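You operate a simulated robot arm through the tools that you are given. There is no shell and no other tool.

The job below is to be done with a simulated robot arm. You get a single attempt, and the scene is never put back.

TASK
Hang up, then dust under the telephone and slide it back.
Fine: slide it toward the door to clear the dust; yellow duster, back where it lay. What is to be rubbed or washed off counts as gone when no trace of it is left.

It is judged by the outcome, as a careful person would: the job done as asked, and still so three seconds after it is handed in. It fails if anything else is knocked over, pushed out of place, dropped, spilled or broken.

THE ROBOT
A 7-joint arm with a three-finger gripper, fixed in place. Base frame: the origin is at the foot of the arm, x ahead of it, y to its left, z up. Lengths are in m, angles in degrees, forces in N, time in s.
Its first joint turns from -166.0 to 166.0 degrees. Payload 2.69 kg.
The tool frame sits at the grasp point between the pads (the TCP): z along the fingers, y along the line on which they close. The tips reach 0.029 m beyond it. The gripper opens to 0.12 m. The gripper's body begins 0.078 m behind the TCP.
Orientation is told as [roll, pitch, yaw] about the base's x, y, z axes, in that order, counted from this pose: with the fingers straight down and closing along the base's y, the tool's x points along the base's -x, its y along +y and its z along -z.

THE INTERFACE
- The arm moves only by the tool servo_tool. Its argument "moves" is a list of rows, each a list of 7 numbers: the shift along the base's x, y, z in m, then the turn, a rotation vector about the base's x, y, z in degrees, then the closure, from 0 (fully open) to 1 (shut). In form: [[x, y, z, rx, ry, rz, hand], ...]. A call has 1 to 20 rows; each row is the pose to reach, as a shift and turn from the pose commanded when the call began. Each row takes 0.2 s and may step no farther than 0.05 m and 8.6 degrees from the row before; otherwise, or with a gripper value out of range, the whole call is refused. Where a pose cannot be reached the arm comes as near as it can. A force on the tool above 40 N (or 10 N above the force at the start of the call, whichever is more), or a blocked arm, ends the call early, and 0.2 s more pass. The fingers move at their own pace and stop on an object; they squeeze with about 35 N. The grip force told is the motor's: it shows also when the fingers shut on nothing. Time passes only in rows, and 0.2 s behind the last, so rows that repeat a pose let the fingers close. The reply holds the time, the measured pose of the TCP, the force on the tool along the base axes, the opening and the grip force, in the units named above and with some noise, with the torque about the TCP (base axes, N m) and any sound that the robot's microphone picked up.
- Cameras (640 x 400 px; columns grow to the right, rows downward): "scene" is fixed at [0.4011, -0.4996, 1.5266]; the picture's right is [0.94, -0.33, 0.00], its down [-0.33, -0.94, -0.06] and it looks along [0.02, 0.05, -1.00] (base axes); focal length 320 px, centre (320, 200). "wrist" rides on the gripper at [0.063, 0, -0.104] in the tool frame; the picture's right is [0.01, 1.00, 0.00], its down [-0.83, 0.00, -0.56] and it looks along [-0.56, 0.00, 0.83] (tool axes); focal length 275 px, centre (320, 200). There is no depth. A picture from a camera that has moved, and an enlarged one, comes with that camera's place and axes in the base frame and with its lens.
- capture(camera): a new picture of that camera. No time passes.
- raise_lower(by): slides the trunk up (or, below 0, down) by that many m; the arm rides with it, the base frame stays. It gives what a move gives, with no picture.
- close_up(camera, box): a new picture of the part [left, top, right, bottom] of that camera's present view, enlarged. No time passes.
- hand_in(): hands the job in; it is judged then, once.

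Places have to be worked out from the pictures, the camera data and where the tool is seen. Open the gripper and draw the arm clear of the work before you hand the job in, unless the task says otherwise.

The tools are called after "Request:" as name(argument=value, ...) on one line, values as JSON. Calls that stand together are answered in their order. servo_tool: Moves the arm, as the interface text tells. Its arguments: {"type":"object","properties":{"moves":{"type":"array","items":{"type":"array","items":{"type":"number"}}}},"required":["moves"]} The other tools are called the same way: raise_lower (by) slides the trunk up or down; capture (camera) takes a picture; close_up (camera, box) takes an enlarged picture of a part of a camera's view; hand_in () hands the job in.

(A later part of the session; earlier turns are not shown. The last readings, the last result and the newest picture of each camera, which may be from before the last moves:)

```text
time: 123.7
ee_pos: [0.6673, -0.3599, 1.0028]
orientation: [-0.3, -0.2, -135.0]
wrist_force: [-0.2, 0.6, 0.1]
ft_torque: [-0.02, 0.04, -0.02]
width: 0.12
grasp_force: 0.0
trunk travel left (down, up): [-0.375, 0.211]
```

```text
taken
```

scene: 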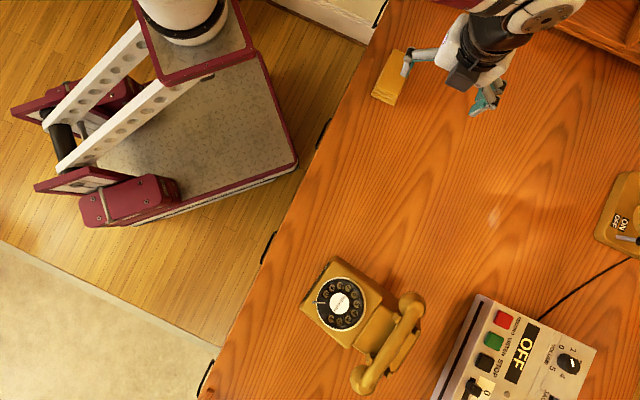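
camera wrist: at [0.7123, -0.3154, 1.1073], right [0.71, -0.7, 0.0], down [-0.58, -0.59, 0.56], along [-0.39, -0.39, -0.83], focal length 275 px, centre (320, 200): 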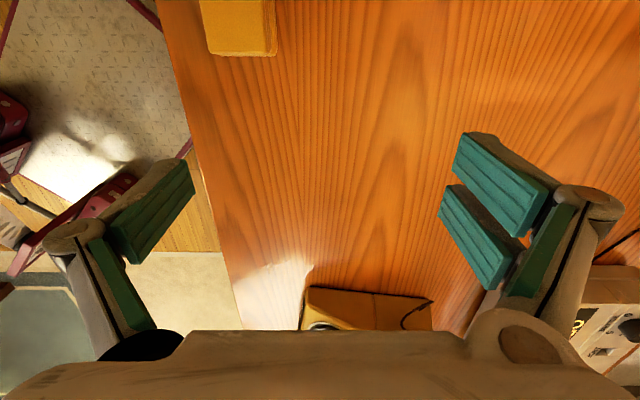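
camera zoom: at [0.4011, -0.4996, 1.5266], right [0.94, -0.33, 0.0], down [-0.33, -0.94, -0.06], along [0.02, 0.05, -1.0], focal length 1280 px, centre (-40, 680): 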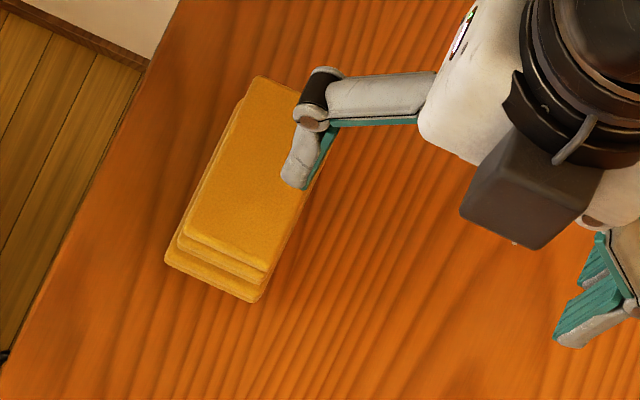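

The duster is back exactly. Next, sliding the phone back: I'll go round to its far flank (lower in e1) and push it home, first travelling high.

Request:
servo_tool(moves=[[-0.03, -0.028, 0.02, 0, 0, 0, 0.3], [-0.065, -0.059, 0.04, 0, 0, 0, 0.5], [-0.1, -0.09, 0.05, 0, 0, 0, 0.667], [-0.135, -0.121, 0.05, 0, 0, 0, 0.667], [-0.17, -0.152, 0.05, 0, 0, 0, 0.667], [-0.205, -0.184, 0.05, 0, 0, 0, 0.667], [-0.24, -0.216, 0.05, 0, 0, 0, 0.667], [-0.275, -0.248, 0.05, 0, 0, 0, 0.667], [-0.31, -0.28, 0.05, 0, 0, 0, 0.667], [-0.345, -0.313, 0.04, 0, 0, 0, 0.667], [-0.38, -0.345, 0.03, 0, 0, 0, 0.667], [-0.412, -0.3754, 0.02, 0, 0, 0, 0.667]])

Request:
capture(camera="wrist")

Request:
capture(camera="scene")

```text
refused: row 2 steps farther than a row can; nothing moved
```

```text
taken
camera wrist: at [0.7123, -0.3154, 1.1073], right [0.71, -0.7, 0.0], down [-0.58, -0.59, 0.56], along [-0.39, -0.39, -0.83], focal length 275 px, centre (320, 200)
```

wrist: 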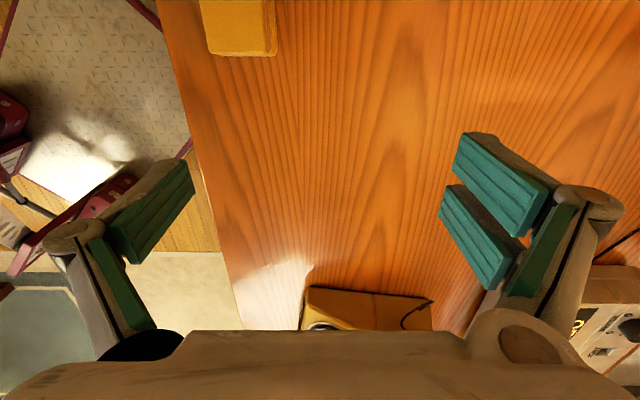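

```text
taken
```

scene: 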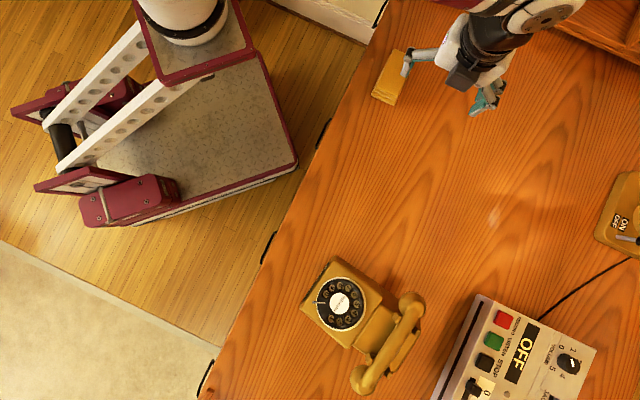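

One step was a hair too long; resent with smaller vertical increments.

Request:
servo_tool(moves=[[-0.03, -0.028, 0.012, 0, 0, 0, 0.3], [-0.064, -0.058, 0.024, 0, 0, 0, 0.5], [-0.098, -0.088, 0.036, 0, 0, 0, 0.667], [-0.132, -0.118, 0.045, 0, 0, 0, 0.667], [-0.166, -0.148, 0.05, 0, 0, 0, 0.667], [-0.2, -0.179, 0.05, 0, 0, 0, 0.667], [-0.234, -0.21, 0.05, 0, 0, 0, 0.667], [-0.268, -0.242, 0.05, 0, 0, 0, 0.667], [-0.302, -0.274, 0.05, 0, 0, 0, 0.667], [-0.336, -0.306, 0.045, 0, 0, 0, 0.667], [-0.37, -0.338, 0.035, 0, 0, 0, 0.667], [-0.4, -0.366, 0.025, 0, 0, 0, 0.667], [-0.412, -0.3754, 0.02, 0, 0, 0, 0.667]])

Request:
capture(camera="wrist")

Request:
capture(camera="scene")

```text
time: 126.5
ee_pos: [0.2598, -0.7198, 1.0162]
orientation: [-0.1, 0.0, -134.9]
wrist_force: [-0.3, 0.1, -0.3]
ft_torque: [-0.01, -0.01, -0.04]
width: 0.0401
grasp_force: 0.1
out of reach, approached as far as the arm can: row 12, 13
trunk travel left (down, up): [-0.375, 0.211]
```

```text
taken
camera wrist: at [0.3047, -0.6746, 1.121], right [0.71, -0.7, 0.0], down [-0.58, -0.59, 0.56], along [-0.39, -0.39, -0.83], focal length 275 px, centre (320, 200)
```

wrist: 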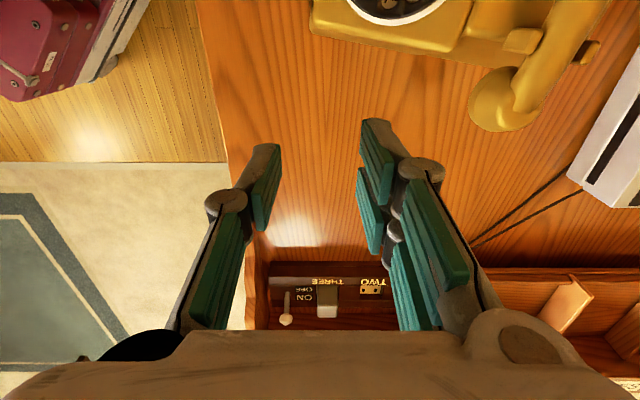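

```text
taken
```

scene: 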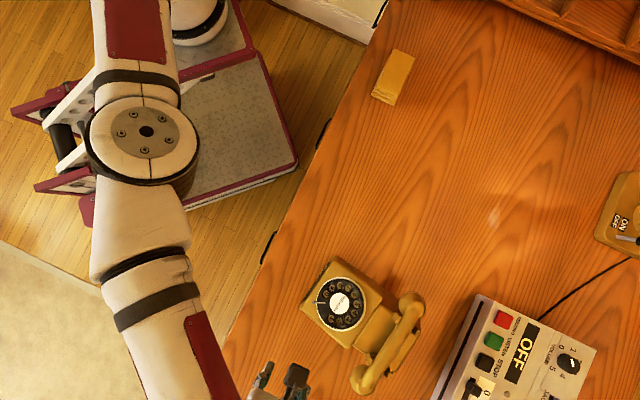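

I'm beside the phone's far flank at (0.26,-0.72). Reach improves lower down, so I descend here to z≈0.84.

Request:
servo_tool(moves=[[0, 0, -0.04, 0, 0, 0, 0.667], [0, 0, -0.08, 0, 0, 0, 0.667], [0, 0, -0.12, 0, 0, 0, 0.667], [0, 0, -0.15, 0, 0, 0, 0.667], [0, 0, -0.174, 0, 0, 0, 0.667], [0, 0, -0.174, 0, 0, 0, 0.667]])

Request:
capture(camera="wrist")

Request:
capture(camera="scene")

```text
time: 127.9
ee_pos: [0.2584, -0.7187, 0.8419]
orientation: [-0.2, -0.1, -135.1]
wrist_force: [-0.5, -0.1, -0.1]
ft_torque: [0.01, 0.0, 0.02]
width: 0.0399
grasp_force: 0.1
trunk travel left (down, up): [-0.375, 0.211]
```

```text
taken
camera wrist: at [0.3044, -0.6744, 0.9468], right [0.71, -0.7, 0.0], down [-0.58, -0.59, 0.56], along [-0.39, -0.39, -0.83], focal length 275 px, centre (320, 200)
```

wrist: 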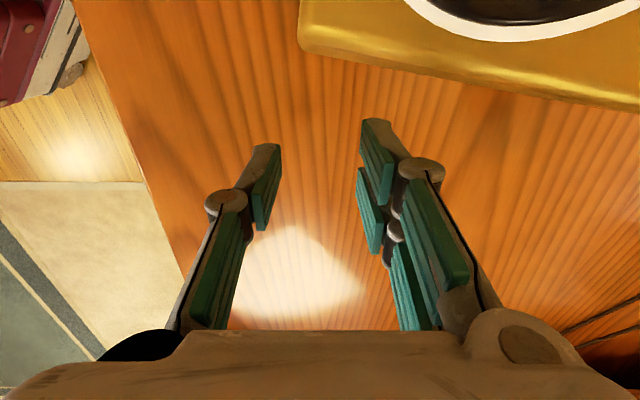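

```text
taken
```

scene: 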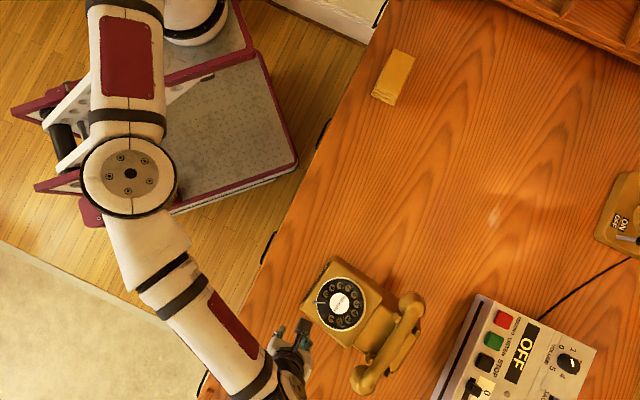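

I now move outward along the flank by about 80 mm (staying ~25 mm off it).

Request:
servo_tool(moves=[[0.01, -0.01, 0, 0, 0, 0, 0.667], [0.02, -0.02, 0, 0, 0, 0, 0.667], [0.03, -0.03, 0, 0, 0, 0, 0.667], [0.04, -0.04, 0, 0, 0, 0, 0.667], [0.05, -0.05, 0, 0, 0, 0, 0.667], [0.058, -0.058, 0, 0, 0, 0, 0.667]])

Request:
capture(camera="wrist")

Request:
close_up(camera="scene", box=[260, 230, 460, 400])

```text
time: 129.3
ee_pos: [0.3142, -0.7418, 0.8444]
orientation: [-0.1, -0.1, -135.0]
wrist_force: [-6.3, -2.3, -0.3]
ft_torque: [-0.05, 0.17, -0.13]
width: 0.0398
grasp_force: 0.1
out of reach, approached as far as the arm can: row 3, 4, 5, 6
trunk travel left (down, up): [-0.375, 0.211]
```

```text
taken
camera wrist: at [0.3598, -0.6967, 0.9489], right [0.71, -0.71, 0.0], down [-0.58, -0.59, 0.56], along [-0.39, -0.39, -0.83], focal length 275 px, centre (320, 200)
```

wrist: 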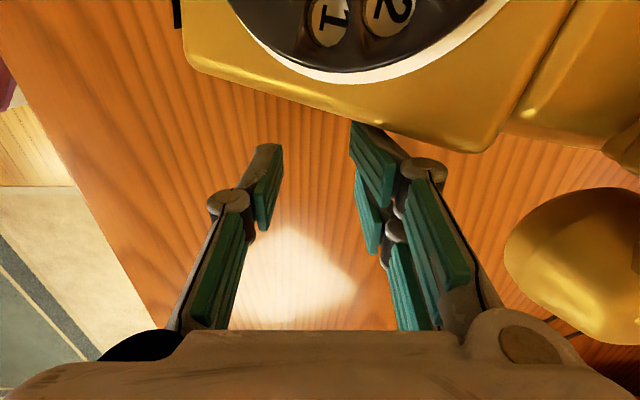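

```text
2.35 times, centred on (360, 315) of scene
camera zoom: at [0.4011, -0.4996, 1.5266], right [0.94, -0.33, 0.0], down [-0.33, -0.94, -0.06], along [0.02, 0.05, -1.0], focal length 753 px, centre (226, -71)
```

zoom: 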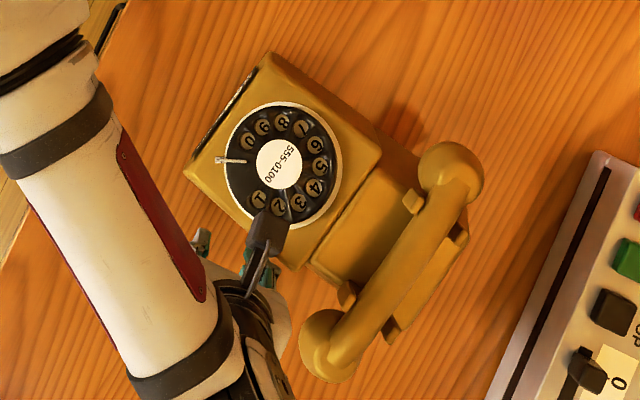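

The arm's true axis is evidently near (0.25, 0.24), so this flank is at the limit of vertical reach. The right finger just touches the flank, so I back away along the way I came and rise before trying a tilted grip on the handset instead.

Request:
servo_tool(moves=[[-0.012, 0.004, 0, 0, 0, 0, 0.667], [-0.027, 0.011, 0, 0, 0, 0, 0.667], [-0.045, 0.025, 0, 0, 0, 0, 0.667], [-0.06, 0.045, 0.01, 0, 0, 0, 0.667], [-0.06, 0.06, 0.04, 0, 0, 0, 0.667], [-0.06, 0.07, 0.08, 0, 0, 0, 0.667], [-0.06, 0.08, 0.12, 0, 0, 0, 0.667], [-0.06, 0.09, 0.16, 0, 0, 0, 0.667]])

Request:
close_up(camera="scene", box=[260, 230, 460, 400])

Request:
capture(camera="scene")

```text
time: 131.1
ee_pos: [0.2558, -0.6519, 1.0028]
orientation: [-0.3, -0.1, -135.1]
wrist_force: [0.2, -1.1, -0.7]
ft_torque: [-0.01, -0.03, -0.01]
width: 0.0399
grasp_force: 0.1
trunk travel left (down, up): [-0.375, 0.211]
```

```text
2.35 times, centred on (360, 315) of scene
camera zoom: at [0.4011, -0.4996, 1.5266], right [0.94, -0.33, 0.0], down [-0.33, -0.94, -0.06], along [0.02, 0.05, -1.0], focal length 753 px, centre (226, -71)
```

zoom: 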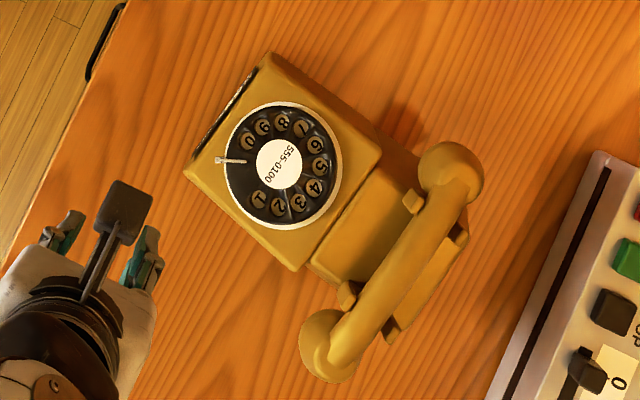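

```text
taken
```

scene: 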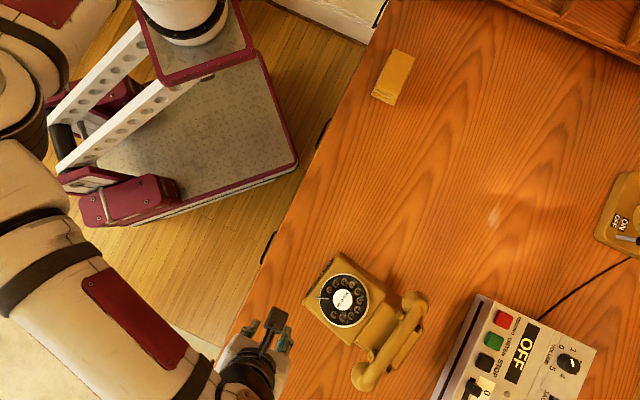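

The phone shifted ~9 mm in +x from that touch (harmless). Handset mid is now about (0.451,-0.765), direction ≈35°. I move over it with yaw -145 and prepare a tilted approach.

Request:
servo_tool(moves=[[0.03, 0, 0.01, 0, 0, -3, 0.5], [0.07, 0, 0.03, 0, 0, -6, 0.5], [0.11, 0, 0.03, 0, 0, -10, 0.5], [0.15, -0.003, 0.03, 0, 0, -10, 0.5], [0.184, -0.008, 0.03, 0, 0, -10, 0.5]])

Request:
servo_tool(moves=[[0, -0.01, 0, -4.9, -3.4, 0, 0.5], [0, -0.02, 0, -9.8, -6.9, 0, 0.5], [0.003, -0.04, 0, -14.8, -10.3, 0, 0.5], [0.006, -0.06, -0.01, -14.8, -10.3, 0, 0.5], [0.01, -0.08, -0.02, -14.8, -10.3, 0, 0.5], [0.012, -0.1, -0.03, -14.8, -10.3, 0, 0.5]])

Request:
capture(camera="wrist")

Request:
capture(camera="scene")

```text
time: 132.3
ee_pos: [0.4395, -0.6591, 1.0315]
orientation: [-0.2, -0.2, -145.2]
wrist_force: [-0.8, 0.2, 0.0]
ft_torque: [0.01, -0.08, 0.03]
width: 0.0601
grasp_force: 0.1
trunk travel left (down, up): [-0.375, 0.211]
```

```text
time: 133.7
ee_pos: [0.4513, -0.7599, 1.0025]
orientation: [18.0, 0.0, -145.2]
wrist_force: [-0.9, 1.1, 0.8]
ft_torque: [0.0, -0.04, -0.02]
width: 0.06
grasp_force: 0.1
trunk travel left (down, up): [-0.375, 0.211]
```

```text
taken
camera wrist: at [0.4855, -0.6968, 1.1026], right [0.55, -0.78, 0.31], down [-0.78, -0.34, 0.53], along [-0.31, -0.53, -0.79], focal length 275 px, centre (320, 200)
```

wrist: 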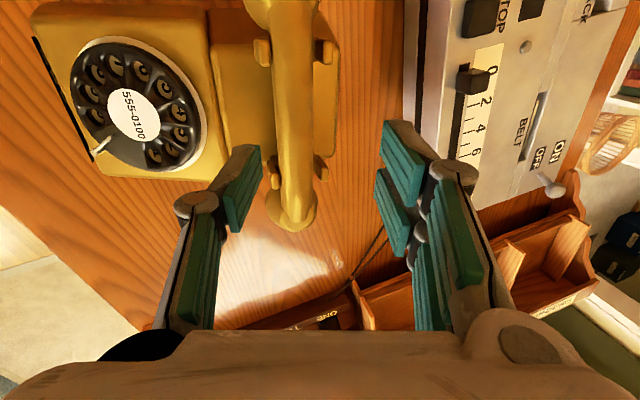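

```text
taken
```

scene: 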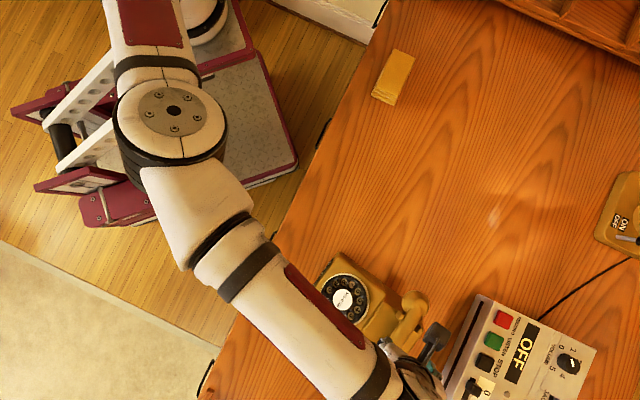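

With an 18° outward tilt the arm reaches over the handset without trouble. I open a bit wider and descend to z≈0.94 to check alignment.

Request:
servo_tool(moves=[[0.002, -0.003, -0.02, 0, 0, 0, 0.4], [0.004, -0.006, -0.04, 0, 0, 0, 0.4], [0.004, -0.006, -0.055, 0, 0, 0, 0.4], [0.004, -0.006, -0.063, 0, 0, 0, 0.4]])

Request:
capture(camera="wrist")

Request:
close_up(camera="wrist", box=[200, 0, 440, 200])

```text
time: 134.7
ee_pos: [0.457, -0.7656, 0.9383]
orientation: [17.9, 0.0, -145.2]
wrist_force: [-0.1, 0.4, -0.2]
ft_torque: [-0.02, 0.0, 0.0]
width: 0.072
grasp_force: 0.0
trunk travel left (down, up): [-0.375, 0.211]
```

```text
taken
camera wrist: at [0.4902, -0.7025, 1.039], right [0.55, -0.78, 0.31], down [-0.78, -0.34, 0.53], along [-0.31, -0.53, -0.79], focal length 275 px, centre (320, 200)
```

wrist: 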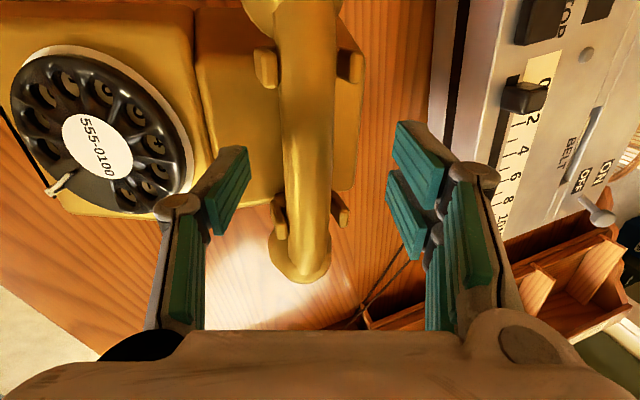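

```text
2.00 times, centred on (320, 100) of wrist
camera zoom: at [0.4902, -0.7025, 1.039], right [0.55, -0.78, 0.31], down [-0.78, -0.34, 0.53], along [-0.31, -0.53, -0.79], focal length 551 px, centre (320, 400)
```

zoom: 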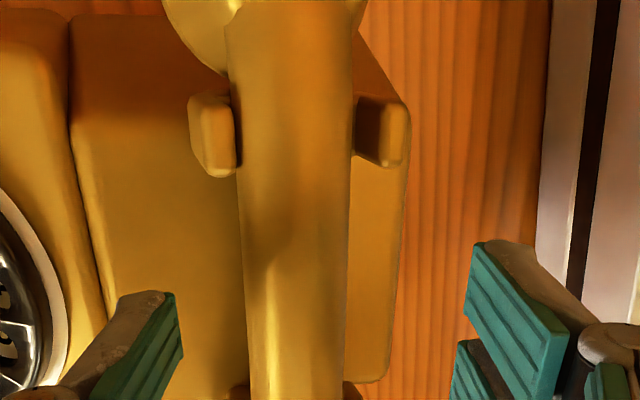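

The handle is parallel to the tool and a few mm off centre. I narrow the opening to 54 mm, shift 3.6 mm outward and descend to z≈0.906 (inner tip stays above the deck).

Request:
servo_tool(moves=[[0.001, -0.0015, -0.008, 0, 0, 0, 0.55], [0.0021, -0.003, -0.016, 0, 0, 0, 0.55], [0.0021, -0.003, -0.024, 0, 0, 0, 0.55], [0.0021, -0.003, -0.03, 0, 0, 0, 0.55], [0.0021, -0.003, -0.0323, 0, 0, 0, 0.55]])

Request:
capture(camera="wrist")

Request:
close_up(camera="wrist", box=[220, 80, 420, 240])

```text
time: 135.9
ee_pos: [0.4582, -0.7685, 0.9079]
orientation: [17.8, -0.2, -145.1]
wrist_force: [-0.3, 0.5, -0.7]
ft_torque: [-0.02, 0.0, -0.01]
width: 0.0541
grasp_force: 0.0
trunk travel left (down, up): [-0.375, 0.211]
```

```text
taken
camera wrist: at [0.4919, -0.7057, 1.0068], right [0.55, -0.78, 0.31], down [-0.78, -0.34, 0.53], along [-0.31, -0.53, -0.79], focal length 275 px, centre (320, 200)
```

wrist: 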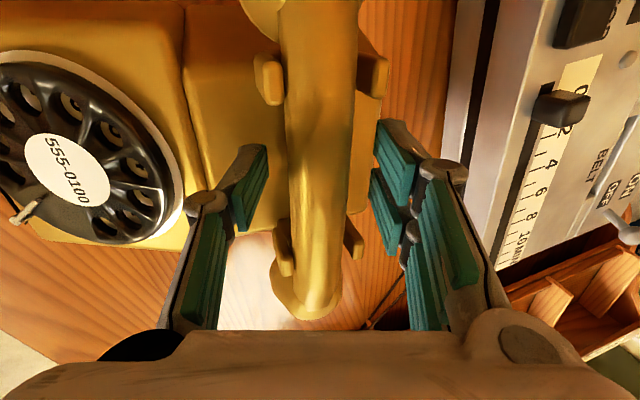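

```text
2.50 times, centred on (320, 160) of wrist
camera zoom: at [0.4919, -0.7057, 1.0068], right [0.55, -0.78, 0.31], down [-0.78, -0.34, 0.53], along [-0.31, -0.53, -0.79], focal length 688 px, centre (320, 300)
```

zoom: 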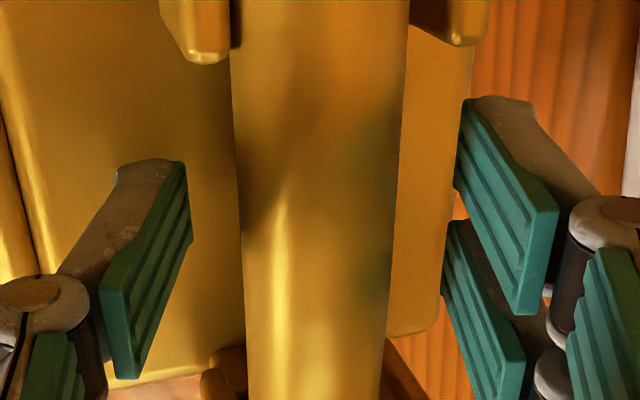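

Well centred. I close on the handle.

Request:
servo_tool(moves=[[0, 0, -0.002, 0, 0, 0, 0.6], [0, 0, -0.002, 0, 0, 0, 0.7], [0, 0, -0.002, 0, 0, 0, 0.8], [0, 0, -0.002, 0, 0, 0, 1], [0, 0, -0.002, 0, 0, 0, 1], [0, 0, -0.002, 0, 0, 0, 1]])

Request:
close_up(camera="wrist", box=[180, 0, 460, 240])

```text
time: 137.3
ee_pos: [0.4585, -0.7681, 0.9046]
orientation: [17.9, -0.1, -145.1]
wrist_force: [4.4, -5.7, 3.6]
ft_torque: [0.32, -0.27, -0.39]
width: 0.0347
grasp_force: 35.3
trunk travel left (down, up): [-0.375, 0.211]
```

```text
1.67 times, centred on (320, 120) of wrist
camera zoom: at [0.4924, -0.7061, 1.0048], right [0.55, -0.78, 0.31], down [-0.78, -0.34, 0.53], along [-0.31, -0.53, -0.79], focal length 459 px, centre (320, 333)
```

zoom: 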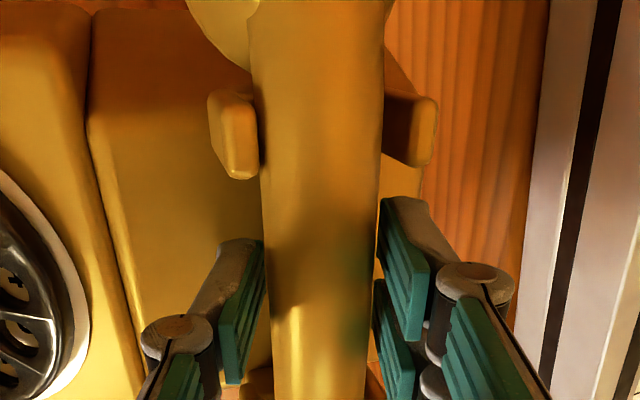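

Gripped (34.7 mm across at this tilt). I now drag the phone back toward home in small steps, turning it back +6° along the way.

Request:
servo_tool(moves=[[0.003, 0.005, 0, 0, 0, 0, 1], [0.006, 0.01, 0, 0, 0, 0, 1], [0.01, 0.016, 0, 0, 0, 0, 1], [0.014, 0.023, 0, 0, 0, 0, 1], [0.018, 0.03, 0, 0, 0, 0.5, 1], [0.022, 0.037, 0, 0, 0, 1, 1], [0.026, 0.044, 0, 0, 0, 1.5, 1], [0.03, 0.051, 0, 0, 0, 2, 1]])

Request:
capture(camera="wrist")

Request:
close_up(camera="scene", box=[260, 160, 460, 400])

```text
time: 139.1
ee_pos: [0.4874, -0.7187, 0.9071]
orientation: [17.8, -0.1, -143.2]
wrist_force: [-10.9, -17.1, 20.5]
ft_torque: [0.0, 0.77, 0.7]
width: 0.0318
grasp_force: 34.9
trunk travel left (down, up): [-0.375, 0.211]
```

```text
taken
camera wrist: at [0.5193, -0.6546, 1.007], right [0.57, -0.76, 0.31], down [-0.77, -0.36, 0.53], along [-0.29, -0.54, -0.79], focal length 275 px, centre (320, 200)
```

wrist: 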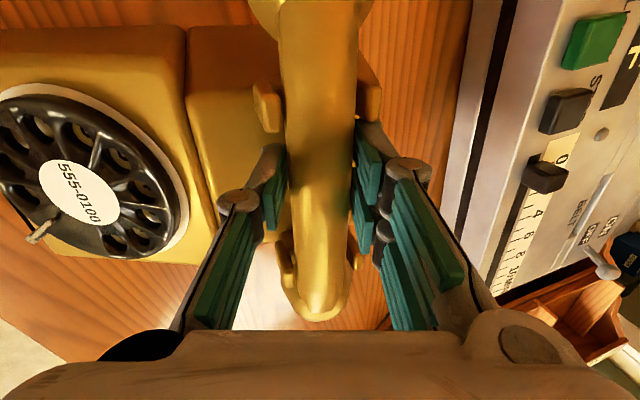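

```text
1.67 times, centred on (360, 280) of scene
camera zoom: at [0.4011, -0.4996, 1.5266], right [0.94, -0.33, 0.0], down [-0.33, -0.94, -0.06], along [0.02, 0.05, -1.0], focal length 534 px, centre (253, 67)
```

zoom: 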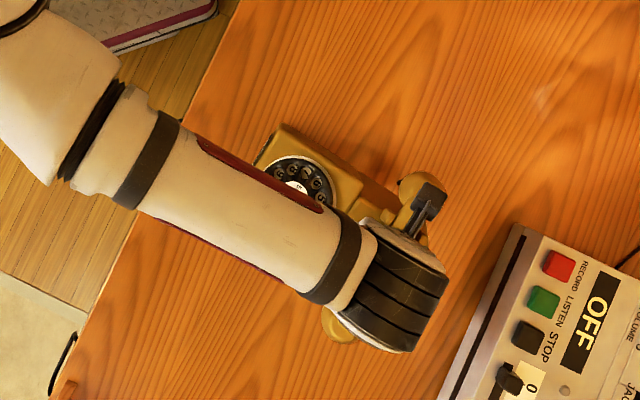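

The phone followed one-for-one. I lighten the press slightly and continue another ~60 mm with a bit more turn.

Request:
servo_tool(moves=[[0.002, 0.003, 0.001, 0, 0, 0, 1], [0.006, 0.01, 0.001, 0, 0, 0.5, 1], [0.01, 0.018, 0.001, 0, 0, 1, 1], [0.014, 0.026, 0.001, 0, 0, 1.5, 1], [0.018, 0.034, 0.001, 0, 0, 2, 1], [0.022, 0.042, 0.001, 0, 0, 2.5, 1], [0.026, 0.05, 0.001, 0, 0, 3, 1], [0.03, 0.056, 0.001, 0, 0, 3, 1]])

Request:
capture(camera="wrist")

Request:
capture(camera="scene")

```text
time: 140.9
ee_pos: [0.5187, -0.6625, 0.9065]
orientation: [18.0, 0.0, -140.1]
wrist_force: [-5.0, -19.7, 14.8]
ft_torque: [-0.11, 0.6, 0.7]
width: 0.0296
grasp_force: 34.1
trunk travel left (down, up): [-0.375, 0.211]
```

```text
taken
camera wrist: at [0.5465, -0.5975, 1.0068], right [0.61, -0.73, 0.31], down [-0.75, -0.4, 0.53], along [-0.26, -0.56, -0.79], focal length 275 px, centre (320, 200)
```

wrist: 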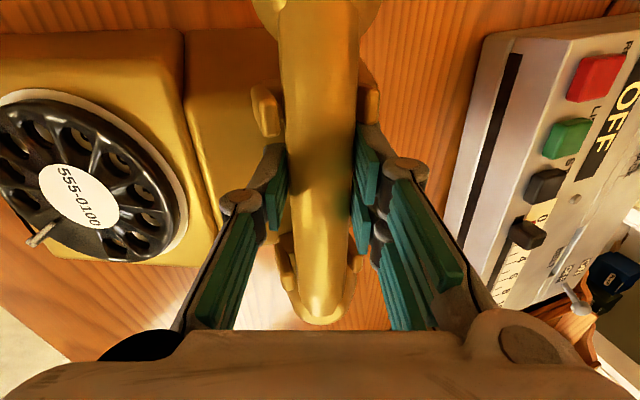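

```text
taken
```

scene: 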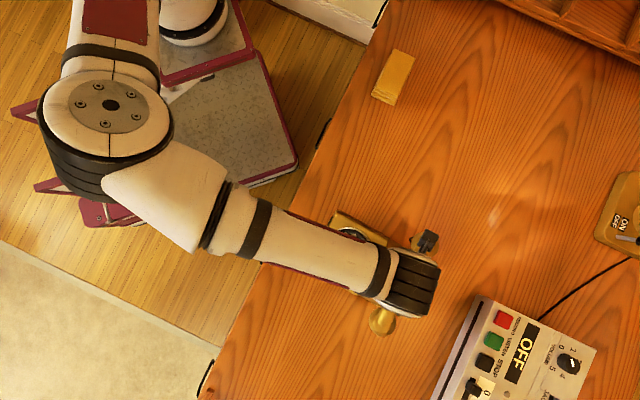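

Going well. The handle has settled flush in the grip, so I now untilt the gripper back to vertical in place (well within reach here) to level the handset.

Request:
servo_tool(moves=[[0, 0, 0.001, 2.3, 1.9, 0, 1], [0, 0, 0.0015, 4.6, 3.8, 0, 1], [0, 0, 0.0015, 6.9, 5.75, 0, 1], [0, 0, 0.0015, 9.2, 7.7, 0, 1], [0, 0, 0.0015, 11.5, 9.6, 0, 1], [0, 0, 0.0015, 13.8, 11.5, 0, 1]])

Request:
capture(camera="wrist")

Request:
close_up(camera="scene", box=[300, 180, 460, 350])

```text
time: 142.3
ee_pos: [0.5193, -0.6622, 0.9078]
orientation: [-0.2, 0.1, -140.1]
wrist_force: [7.3, -4.0, -7.0]
ft_torque: [0.01, -0.36, 0.56]
width: 0.0294
grasp_force: 34.7
trunk travel left (down, up): [-0.375, 0.211]
```

```text
taken
camera wrist: at [0.5683, -0.6209, 1.0124], right [0.65, -0.76, 0.0], down [-0.63, -0.54, 0.56], along [-0.43, -0.36, -0.83], focal length 275 px, centre (320, 200)
```

wrist: 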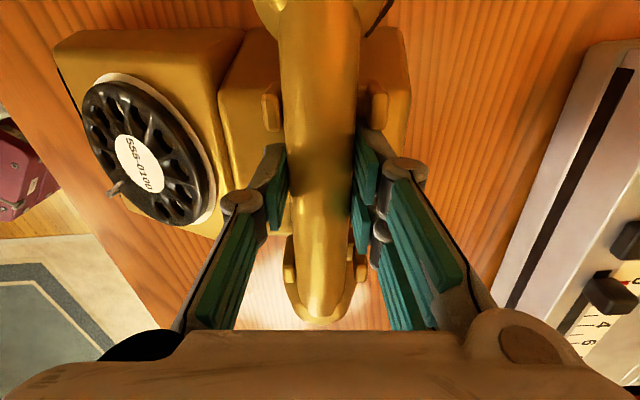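

```text
2.35 times, centred on (380, 265) of scene
camera zoom: at [0.4011, -0.4996, 1.5266], right [0.94, -0.33, 0.0], down [-0.33, -0.94, -0.06], along [0.02, 0.05, -1.0], focal length 753 px, centre (179, 47)
```

zoom: 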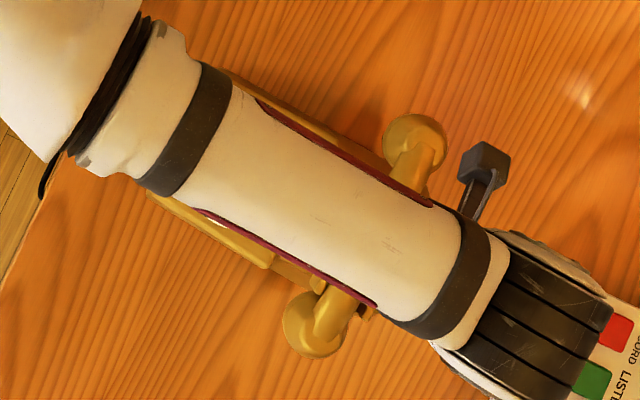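

Level again, slightly lifted. I seat the handle (−2.5 mm) and read the force.

Request:
servo_tool(moves=[[0, 0, -0.001, 0, 0, 0, 1], [0, 0, -0.002, 0, 0, 0, 1], [0, 0, -0.003, 0, 0, 0, 1], [0, 0, -0.003, 0, 0, 0, 1]])

```text
time: 143.3
ee_pos: [0.5177, -0.6627, 0.9043]
orientation: [0.0, -0.2, -140.1]
wrist_force: [5.8, -7.0, 0.3]
ft_torque: [-0.25, 0.06, 0.67]
width: 0.0292
grasp_force: 35.4
trunk travel left (down, up): [-0.375, 0.211]
```

Light seating contact. I drag on: (+0.049,+0.083) with +5° of turn toward the original heading.

Request:
servo_tool(moves=[[0.002, 0.003, -0.0008, 0, 0, 0, 1], [0.006, 0.01, -0.0008, 0, 0, 0.6, 1], [0.01, 0.017, -0.0008, 0, 0, 1.2, 1], [0.014, 0.024, -0.0008, 0, 0, 1.8, 1], [0.018, 0.031, -0.0008, 0, 0, 2.4, 1], [0.022, 0.038, -0.0008, 0, 0, 3, 1], [0.026, 0.045, -0.0008, 0, 0, 3.6, 1], [0.03, 0.052, -0.0008, 0, 0, 4.2, 1]])

Request:
capture(camera="wrist")

Request:
close_up(camera="scene", box=[310, 160, 470, 300])

```text
time: 145.1
ee_pos: [0.5477, -0.6108, 0.9037]
orientation: [-0.1, -0.1, -135.9]
wrist_force: [-4.7, -10.5, 2.8]
ft_torque: [-0.5, 0.35, 0.46]
width: 0.0293
grasp_force: 35.9
trunk travel left (down, up): [-0.375, 0.211]
```

```text
taken
camera wrist: at [0.5938, -0.5659, 1.0091], right [0.7, -0.72, 0.0], down [-0.59, -0.58, 0.56], along [-0.4, -0.39, -0.83], focal length 275 px, centre (320, 200)
```

wrist: 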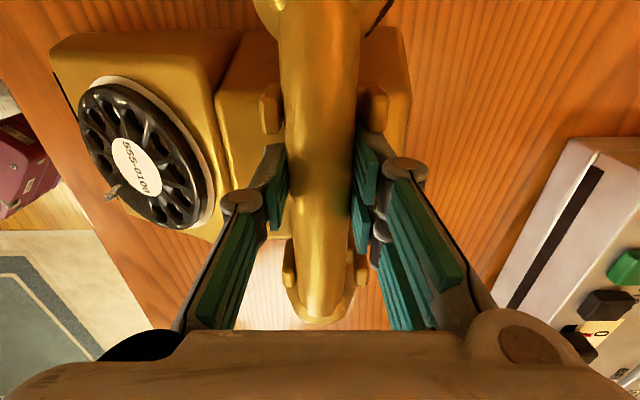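

```text
2.86 times, centred on (390, 230) of scene
camera zoom: at [0.4011, -0.4996, 1.5266], right [0.94, -0.33, 0.0], down [-0.33, -0.94, -0.06], along [0.02, 0.05, -1.0], focal length 914 px, centre (120, 114)
```

zoom: 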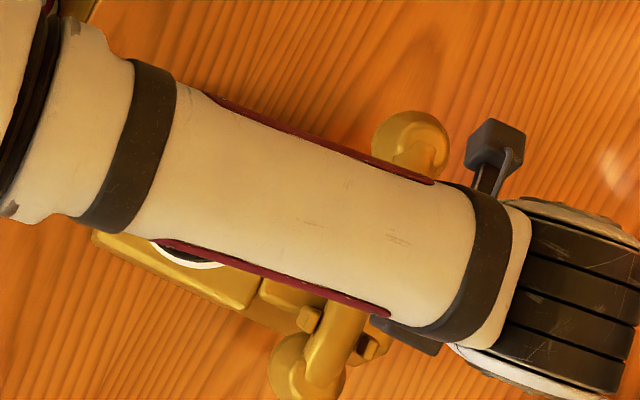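

Still tracking. I move the remaining (+0.020,+0.032) and finish the turn.

Request:
servo_tool(moves=[[0.004, 0.0065, 0, 0, 0, 0.3, 1], [0.008, 0.013, 0, 0, 0, 0.6, 1], [0.012, 0.0195, 0, 0, 0, 0.9, 1], [0.016, 0.026, 0, 0, 0, 0.9, 1], [0.02, 0.032, 0, 0, 0, 0.9, 1]])

Request:
capture(camera="wrist")

Request:
close_up(camera="scene", box=[310, 160, 470, 300])

```text
time: 146.3
ee_pos: [0.568, -0.5782, 0.904]
orientation: [-0.1, 0.0, -135.1]
wrist_force: [-6.3, -10.2, 3.6]
ft_torque: [-0.49, 0.47, 0.36]
width: 0.0294
grasp_force: 34.7
trunk travel left (down, up): [-0.375, 0.211]
```

```text
taken
camera wrist: at [0.6126, -0.5329, 1.009], right [0.71, -0.7, 0.0], down [-0.58, -0.59, 0.56], along [-0.39, -0.39, -0.83], focal length 275 px, centre (320, 200)
```

wrist: 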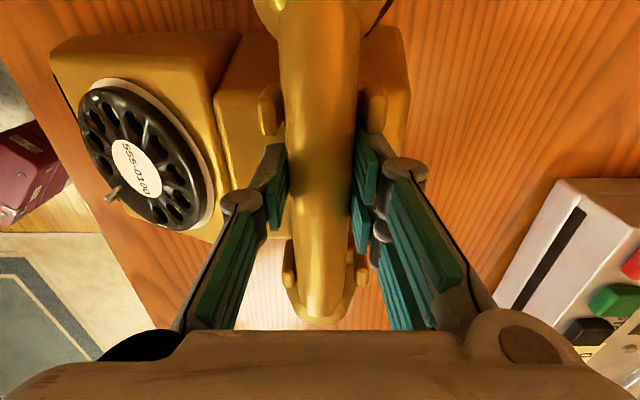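

```text
2.86 times, centred on (390, 230) of scene
camera zoom: at [0.4011, -0.4996, 1.5266], right [0.94, -0.33, 0.0], down [-0.33, -0.94, -0.06], along [0.02, 0.05, -1.0], focal length 914 px, centre (120, 114)
```

zoom: 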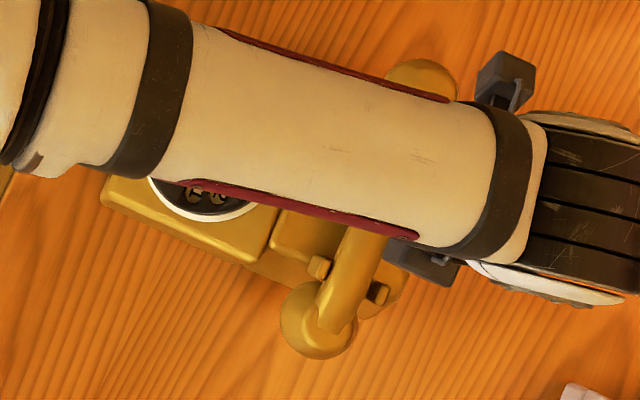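

Close to home. I release the handset and lift clear so I can compare the phone with the original picture exactly.

Request:
servo_tool(moves=[[-0.0005, -0.0005, 0, 0, 0, 0, 1], [-0.0005, -0.0005, 0, 0, 0, 0, 0.7], [-0.0005, -0.0005, 0, 0, 0, 0, 0.6], [-0.0005, -0.0005, 0, 0, 0, 0, 0.5], [-0.0005, -0.0005, 0, 0, 0, 0, 0.5], [-0.0005, -0.0005, 0.03, 0, 0, 0, 0.5], [-0.0005, -0.0005, 0.07, 0, 0, 0, 0.4], [0.01, 0.03, 0.1, 0, 0, 0, 0.3], [0.03, 0.07, 0.12, 0, 0, 0, 0.3], [0.05, 0.11, 0.14, 0, 0, 0, 0.3], [0.07, 0.15, 0.15, 0, 0, 0, 0.3], [0.09, 0.19, 0.15, 0, 0, 0, 0.3], [0.11, 0.23, 0.15, 0, 0, 0, 0.3]])

Request:
close_up(camera="scene", box=[310, 160, 450, 280])

Request:
capture(camera="scene")

Request:
capture(camera="wrist")

```text
time: 149.1
ee_pos: [0.678, -0.3476, 1.0546]
orientation: [-0.1, -0.1, -135.1]
wrist_force: [0.0, -0.3, 0.5]
ft_torque: [0.07, -0.03, 0.01]
width: 0.0841
grasp_force: 0.0
trunk travel left (down, up): [-0.375, 0.211]
```

```text
3.33 times, centred on (380, 220) of scene
camera zoom: at [0.4011, -0.4996, 1.5266], right [0.94, -0.33, 0.0], down [-0.33, -0.94, -0.06], along [0.02, 0.05, -1.0], focal length 1067 px, centre (120, 133)
```

zoom: 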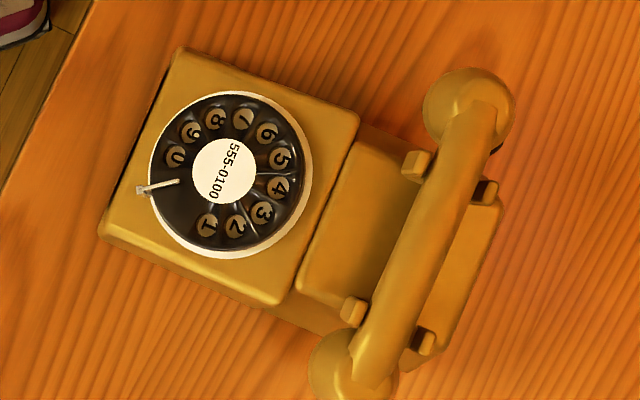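

```text
taken
```

scene: 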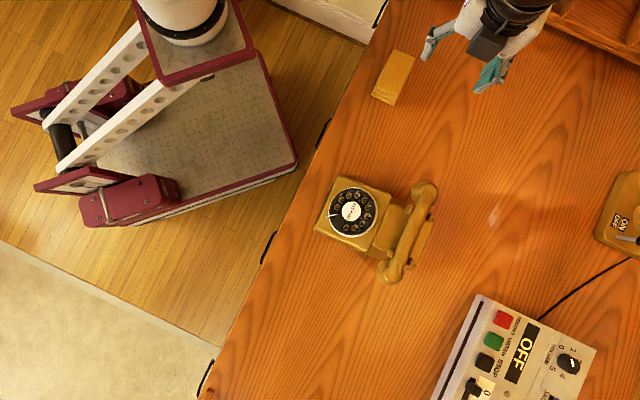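

```text
taken
camera wrist: at [0.7227, -0.3023, 1.1604], right [0.71, -0.71, 0.0], down [-0.59, -0.59, 0.56], along [-0.39, -0.39, -0.83], focal length 275 px, centre (320, 200)
```

wrist: 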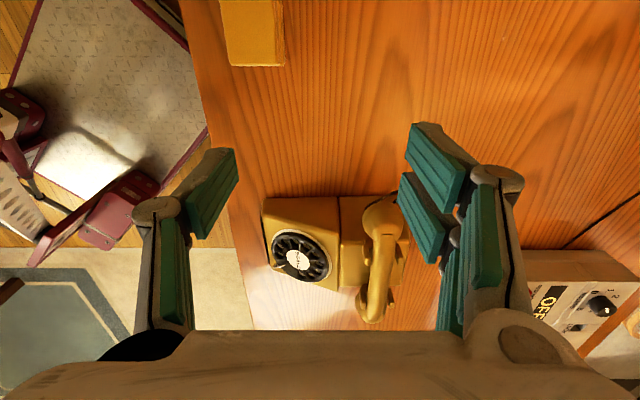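

The phone is about 6 mm short of home ((+3,+5.5) mm needed) and ~1.4° over-turned, and the handset sits ~1 cm off-centre in the cradle. I go back over it with yaw -136.4 for a fine correction.

Request:
servo_tool(moves=[[-0.02, -0.04, 0, 0, 0, 0, 0.3], [-0.04, -0.08, 0, 0, 0, 0, 0.4], [-0.06, -0.12, 0, 0, 0, -0.5, 0.5], [-0.08, -0.16, -0.005, 0, 0, -1, 0.5], [-0.1, -0.2, -0.02, 0, 0, -1.3, 0.5], [-0.118, -0.2424, -0.035, 0, 0, -1.3, 0.5], [-0.118, -0.2424, -0.07, 0, 0, -1.3, 0.5], [-0.118, -0.2424, -0.1, 0, 0, -1.3, 0.5], [-0.118, -0.2424, -0.1, 0, 0, -1.3, 0.5]])

Request:
capture(camera="wrist")

Request:
close_up(camera="wrist", box=[200, 0, 440, 200])

```text
time: 151.1
ee_pos: [0.5609, -0.5913, 0.9525]
orientation: [-0.1, 0.0, -136.3]
wrist_force: [0.3, 0.1, -0.4]
ft_torque: [0.03, 0.02, -0.02]
width: 0.0603
grasp_force: 0.1
trunk travel left (down, up): [-0.375, 0.211]
```

```text
taken
camera wrist: at [0.606, -0.5466, 1.0577], right [0.69, -0.72, 0.0], down [-0.6, -0.58, 0.56], along [-0.4, -0.39, -0.83], focal length 275 px, centre (320, 200)
```

wrist: 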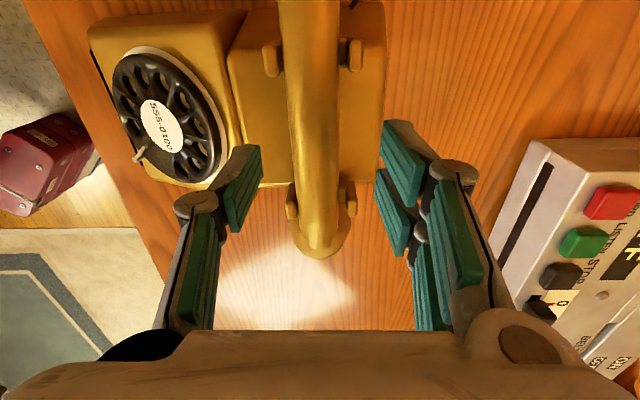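

```text
2.00 times, centred on (320, 100) of wrist
camera zoom: at [0.606, -0.5466, 1.0577], right [0.69, -0.72, 0.0], down [-0.6, -0.58, 0.56], along [-0.4, -0.39, -0.83], focal length 551 px, centre (320, 400)
```

zoom: 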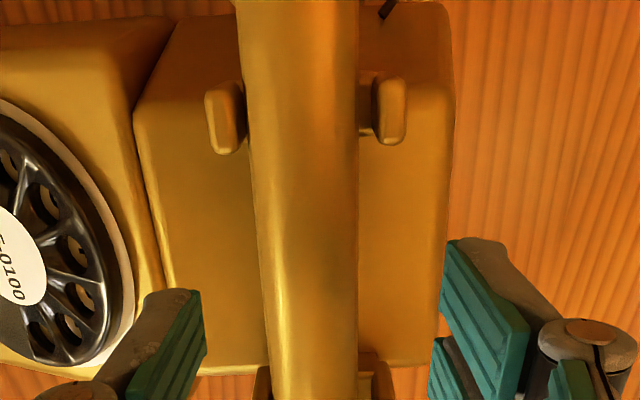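

The handle rests against the dial-side posts and the phone is ~1.5° over-turned (46.9° vs 45.4°). I descend and grip the handle again for the small correction.

Request:
servo_tool(moves=[[-0.0014, 0.0014, -0.015, 0, 0, 0, 0.5], [-0.0014, 0.0014, -0.03, 0, 0, 0, 0.5], [-0.0014, 0.0014, -0.043, 0, 0, 0, 0.5], [-0.0014, 0.0014, -0.0505, 0, 0, 0, 0.5], [-0.0014, 0.0014, -0.0505, 0, 0, 0, 0.65], [-0.0014, 0.0014, -0.0505, 0, 0, 0, 0.8], [-0.0014, 0.0014, -0.0505, 0, 0, 0, 1], [-0.0014, 0.0014, -0.0505, 0, 0, 0, 1]])

Request:
capture(camera="wrist")

```text
time: 152.9
ee_pos: [0.5577, -0.5898, 0.9041]
orientation: [-0.1, -0.1, -136.3]
wrist_force: [2.9, -4.4, 1.2]
ft_torque: [-0.15, -0.02, 0.35]
width: 0.0292
grasp_force: 35.4
trunk travel left (down, up): [-0.375, 0.211]
```

```text
taken
camera wrist: at [0.6042, -0.5461, 1.0084], right [0.69, -0.72, 0.0], down [-0.6, -0.58, 0.56], along [-0.4, -0.39, -0.83], focal length 275 px, centre (320, 200)
```

wrist: 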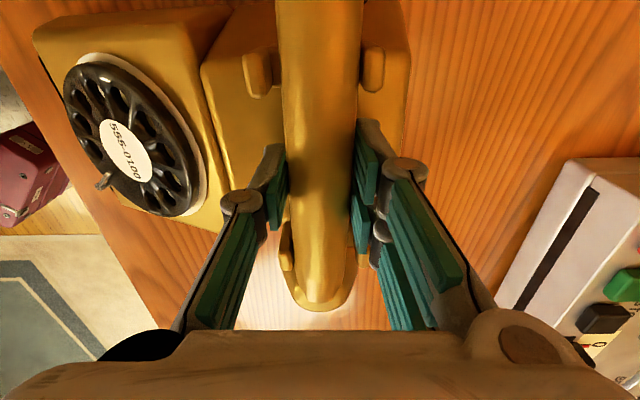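

The handle now bears diagonally on the posts, which lets me turn the phone back. I move (+2,+4.5) mm while turning −1.5°.

Request:
servo_tool(moves=[[0.0005, 0.001, -0.0005, 0, 0, -0.4, 1], [0.001, 0.002, -0.0005, 0, 0, -0.8, 1], [0.0015, 0.0034, -0.0005, 0, 0, -1.2, 1], [0.002, 0.0045, -0.0005, 0, 0, -1.6, 1], [0.002, 0.0045, -0.0005, 0, 0, -1.6, 1]])

Request:
close_up(camera="scene", box=[310, 160, 450, 280])

Request:
capture(camera="wrist")

```text
time: 154.1
ee_pos: [0.5586, -0.5871, 0.9032]
orientation: [-0.2, -0.1, -138.1]
wrist_force: [-7.9, -18.6, 10.5]
ft_torque: [-0.33, 0.18, 0.69]
width: 0.0289
grasp_force: 34.6
trunk travel left (down, up): [-0.375, 0.211]
```

```text
3.33 times, centred on (380, 220) of scene
camera zoom: at [0.4011, -0.4996, 1.5266], right [0.94, -0.33, 0.0], down [-0.33, -0.94, -0.06], along [0.02, 0.05, -1.0], focal length 1067 px, centre (120, 133)
```

zoom: 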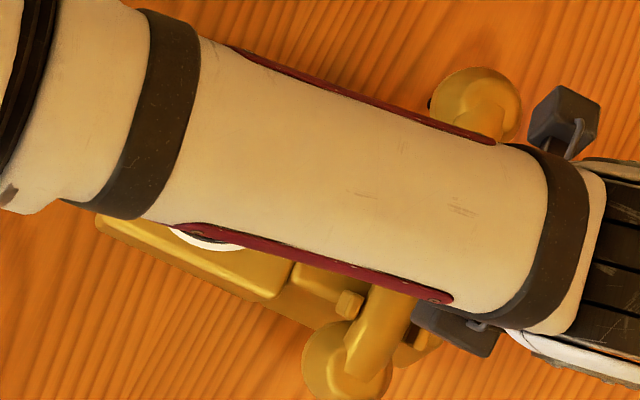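

```text
taken
camera wrist: at [0.6056, -0.5436, 1.0082], right [0.67, -0.74, 0.0], down [-0.61, -0.56, 0.56], along [-0.41, -0.38, -0.83], focal length 275 px, centre (320, 200)
```

wrist: 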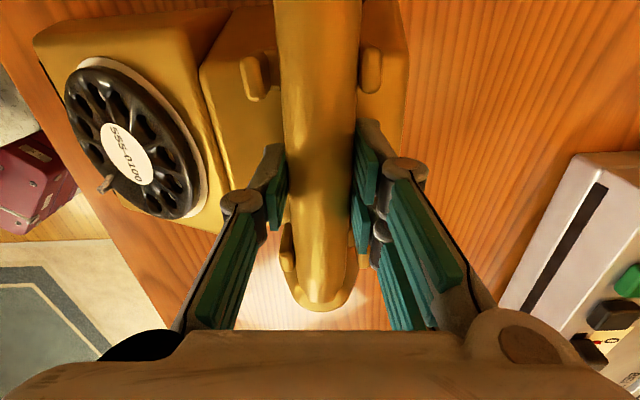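

U2's post is now within ~2–3 px of its original place. I release, back off and compare again.

Request:
servo_tool(moves=[[0, 0, 0, 0, 0, 0, 0.75], [0, 0, 0, 0, 0, 0, 0.6], [0, 0, 0, 0, 0, 0, 0.5], [0, 0, 0, 0, 0, 0, 0.5], [0, 0, 0.03, 0, 0, 0, 0.5], [0, 0, 0.07, 0, 0, 0, 0.5], [0.01, 0.03, 0.1, 0, 0, 0, 0.5], [0.03, 0.07, 0.12, 0, 0, 0, 0.5], [0.05, 0.11, 0.14, 0, 0, 0, 0.5], [0.07, 0.15, 0.15, 0, 0, 0, 0.5], [0.09, 0.19, 0.15, 0, 0, 0, 0.5], [0.11, 0.23, 0.15, 0, 0, 0, 0.5]])

Request:
close_up(camera="scene", box=[310, 160, 450, 280])

```text
time: 156.7
ee_pos: [0.6696, -0.3538, 1.0522]
orientation: [-0.2, -0.2, -138.1]
wrist_force: [0.1, -0.6, -0.1]
ft_torque: [0.02, -0.01, 0.0]
width: 0.0598
grasp_force: 0.0
trunk travel left (down, up): [-0.375, 0.211]
```

```text
3.33 times, centred on (380, 220) of scene
camera zoom: at [0.4011, -0.4996, 1.5266], right [0.94, -0.33, 0.0], down [-0.33, -0.94, -0.06], along [0.02, 0.05, -1.0], focal length 1067 px, centre (120, 133)
```

zoom: 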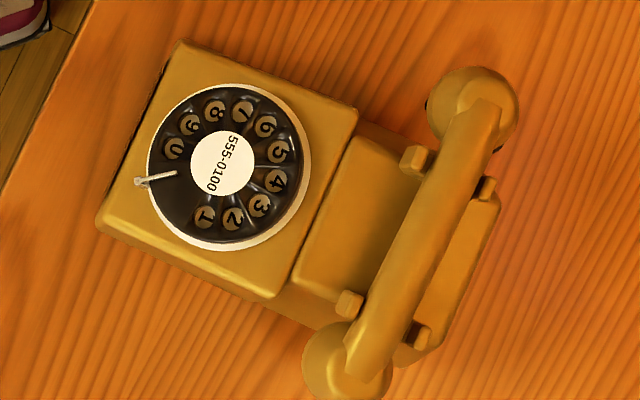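

Now the phone is within ~4 mm and 1° of its original pose, with the handset ~8 mm off-centre. One more gentle grip will fix both: I return to the same spot (reversing my last move), fingers open.

Request:
servo_tool(moves=[[-0.02, -0.04, 0, 0, 0, 0, 0.5], [-0.04, -0.08, 0, 0, 0, 0, 0.5], [-0.06, -0.12, 0, 0, 0, 0, 0.5], [-0.08, -0.16, -0.01, 0, 0, 0, 0.5], [-0.1, -0.2, -0.03, 0, 0, 0, 0.5], [-0.11, -0.23, -0.06, 0, 0, 0, 0.5], [-0.11, -0.23, -0.1, 0, 0, 0, 0.5], [-0.11, -0.23, -0.1, 0, 0, 0, 0.5]])

Request:
close_up(camera="wrist", box=[200, 0, 440, 200])

```text
time: 158.5
ee_pos: [0.5616, -0.5814, 0.9496]
orientation: [0.0, -0.1, -137.8]
wrist_force: [0.1, -0.3, 0.4]
ft_torque: [0.02, 0.02, 0.01]
width: 0.0603
grasp_force: 0.0
trunk travel left (down, up): [-0.375, 0.211]
```

```text
2.00 times, centred on (320, 100) of wrist
camera zoom: at [0.6082, -0.5401, 1.0543], right [0.67, -0.74, 0.0], down [-0.61, -0.56, 0.56], along [-0.41, -0.37, -0.83], focal length 551 px, centre (320, 400)
```

zoom: 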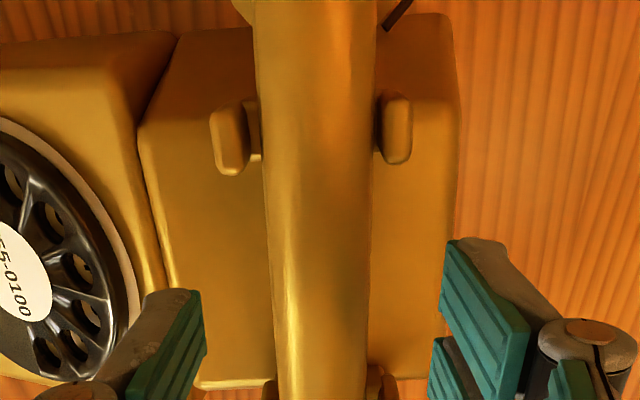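

Aligned. I descend, grip, and nudge in small increments, watching the visible corner and U2 post against the original picture.

Request:
servo_tool(moves=[[0, 0, -0.015, 0, 0, 0, 0.5], [0, 0, -0.03, 0, 0, 0, 0.5], [0, 0, -0.042, 0, 0, 0, 0.5], [0, 0, -0.047, 0, 0, 0, 0.5], [0, 0, -0.047, 0, 0, 0, 0.65], [0, 0, -0.047, 0, 0, 0, 0.8], [0, 0, -0.047, 0, 0, 0, 1], [0, 0, -0.047, 0, 0, 0, 1]])

Request:
servo_tool(moves=[[0.0015, 0.001, 0, 0, 0, -0.5, 1], [0.003, 0.002, 0, 0, 0, -1, 1], [0.0045, 0.003, 0, 0, 0, -1.5, 1], [0.0055, 0.0035, 0, 0, 0, -1.5, 1]])

Request:
close_up(camera="scene", box=[310, 160, 450, 280])

```text
time: 160.3
ee_pos: [0.5609, -0.5846, 0.9039]
orientation: [-0.1, -0.1, -137.9]
wrist_force: [-1.0, 0.3, -0.7]
ft_torque: [-0.05, 0.08, 0.7]
width: 0.0295
grasp_force: 35.3
trunk travel left (down, up): [-0.375, 0.211]
```

```text
time: 161.3
ee_pos: [0.5649, -0.5823, 0.9053]
orientation: [-0.1, -0.1, -139.6]
wrist_force: [-8.0, -5.0, -7.5]
ft_torque: [0.04, -0.04, 0.89]
width: 0.0293
grasp_force: 35.4
trunk travel left (down, up): [-0.375, 0.211]
```

```text
3.33 times, centred on (380, 220) of scene
camera zoom: at [0.4011, -0.4996, 1.5266], right [0.94, -0.33, 0.0], down [-0.33, -0.94, -0.06], along [0.02, 0.05, -1.0], focal length 1067 px, centre (120, 133)
```

zoom: 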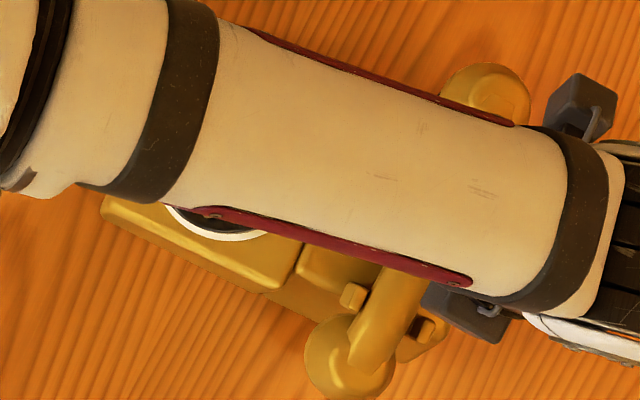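

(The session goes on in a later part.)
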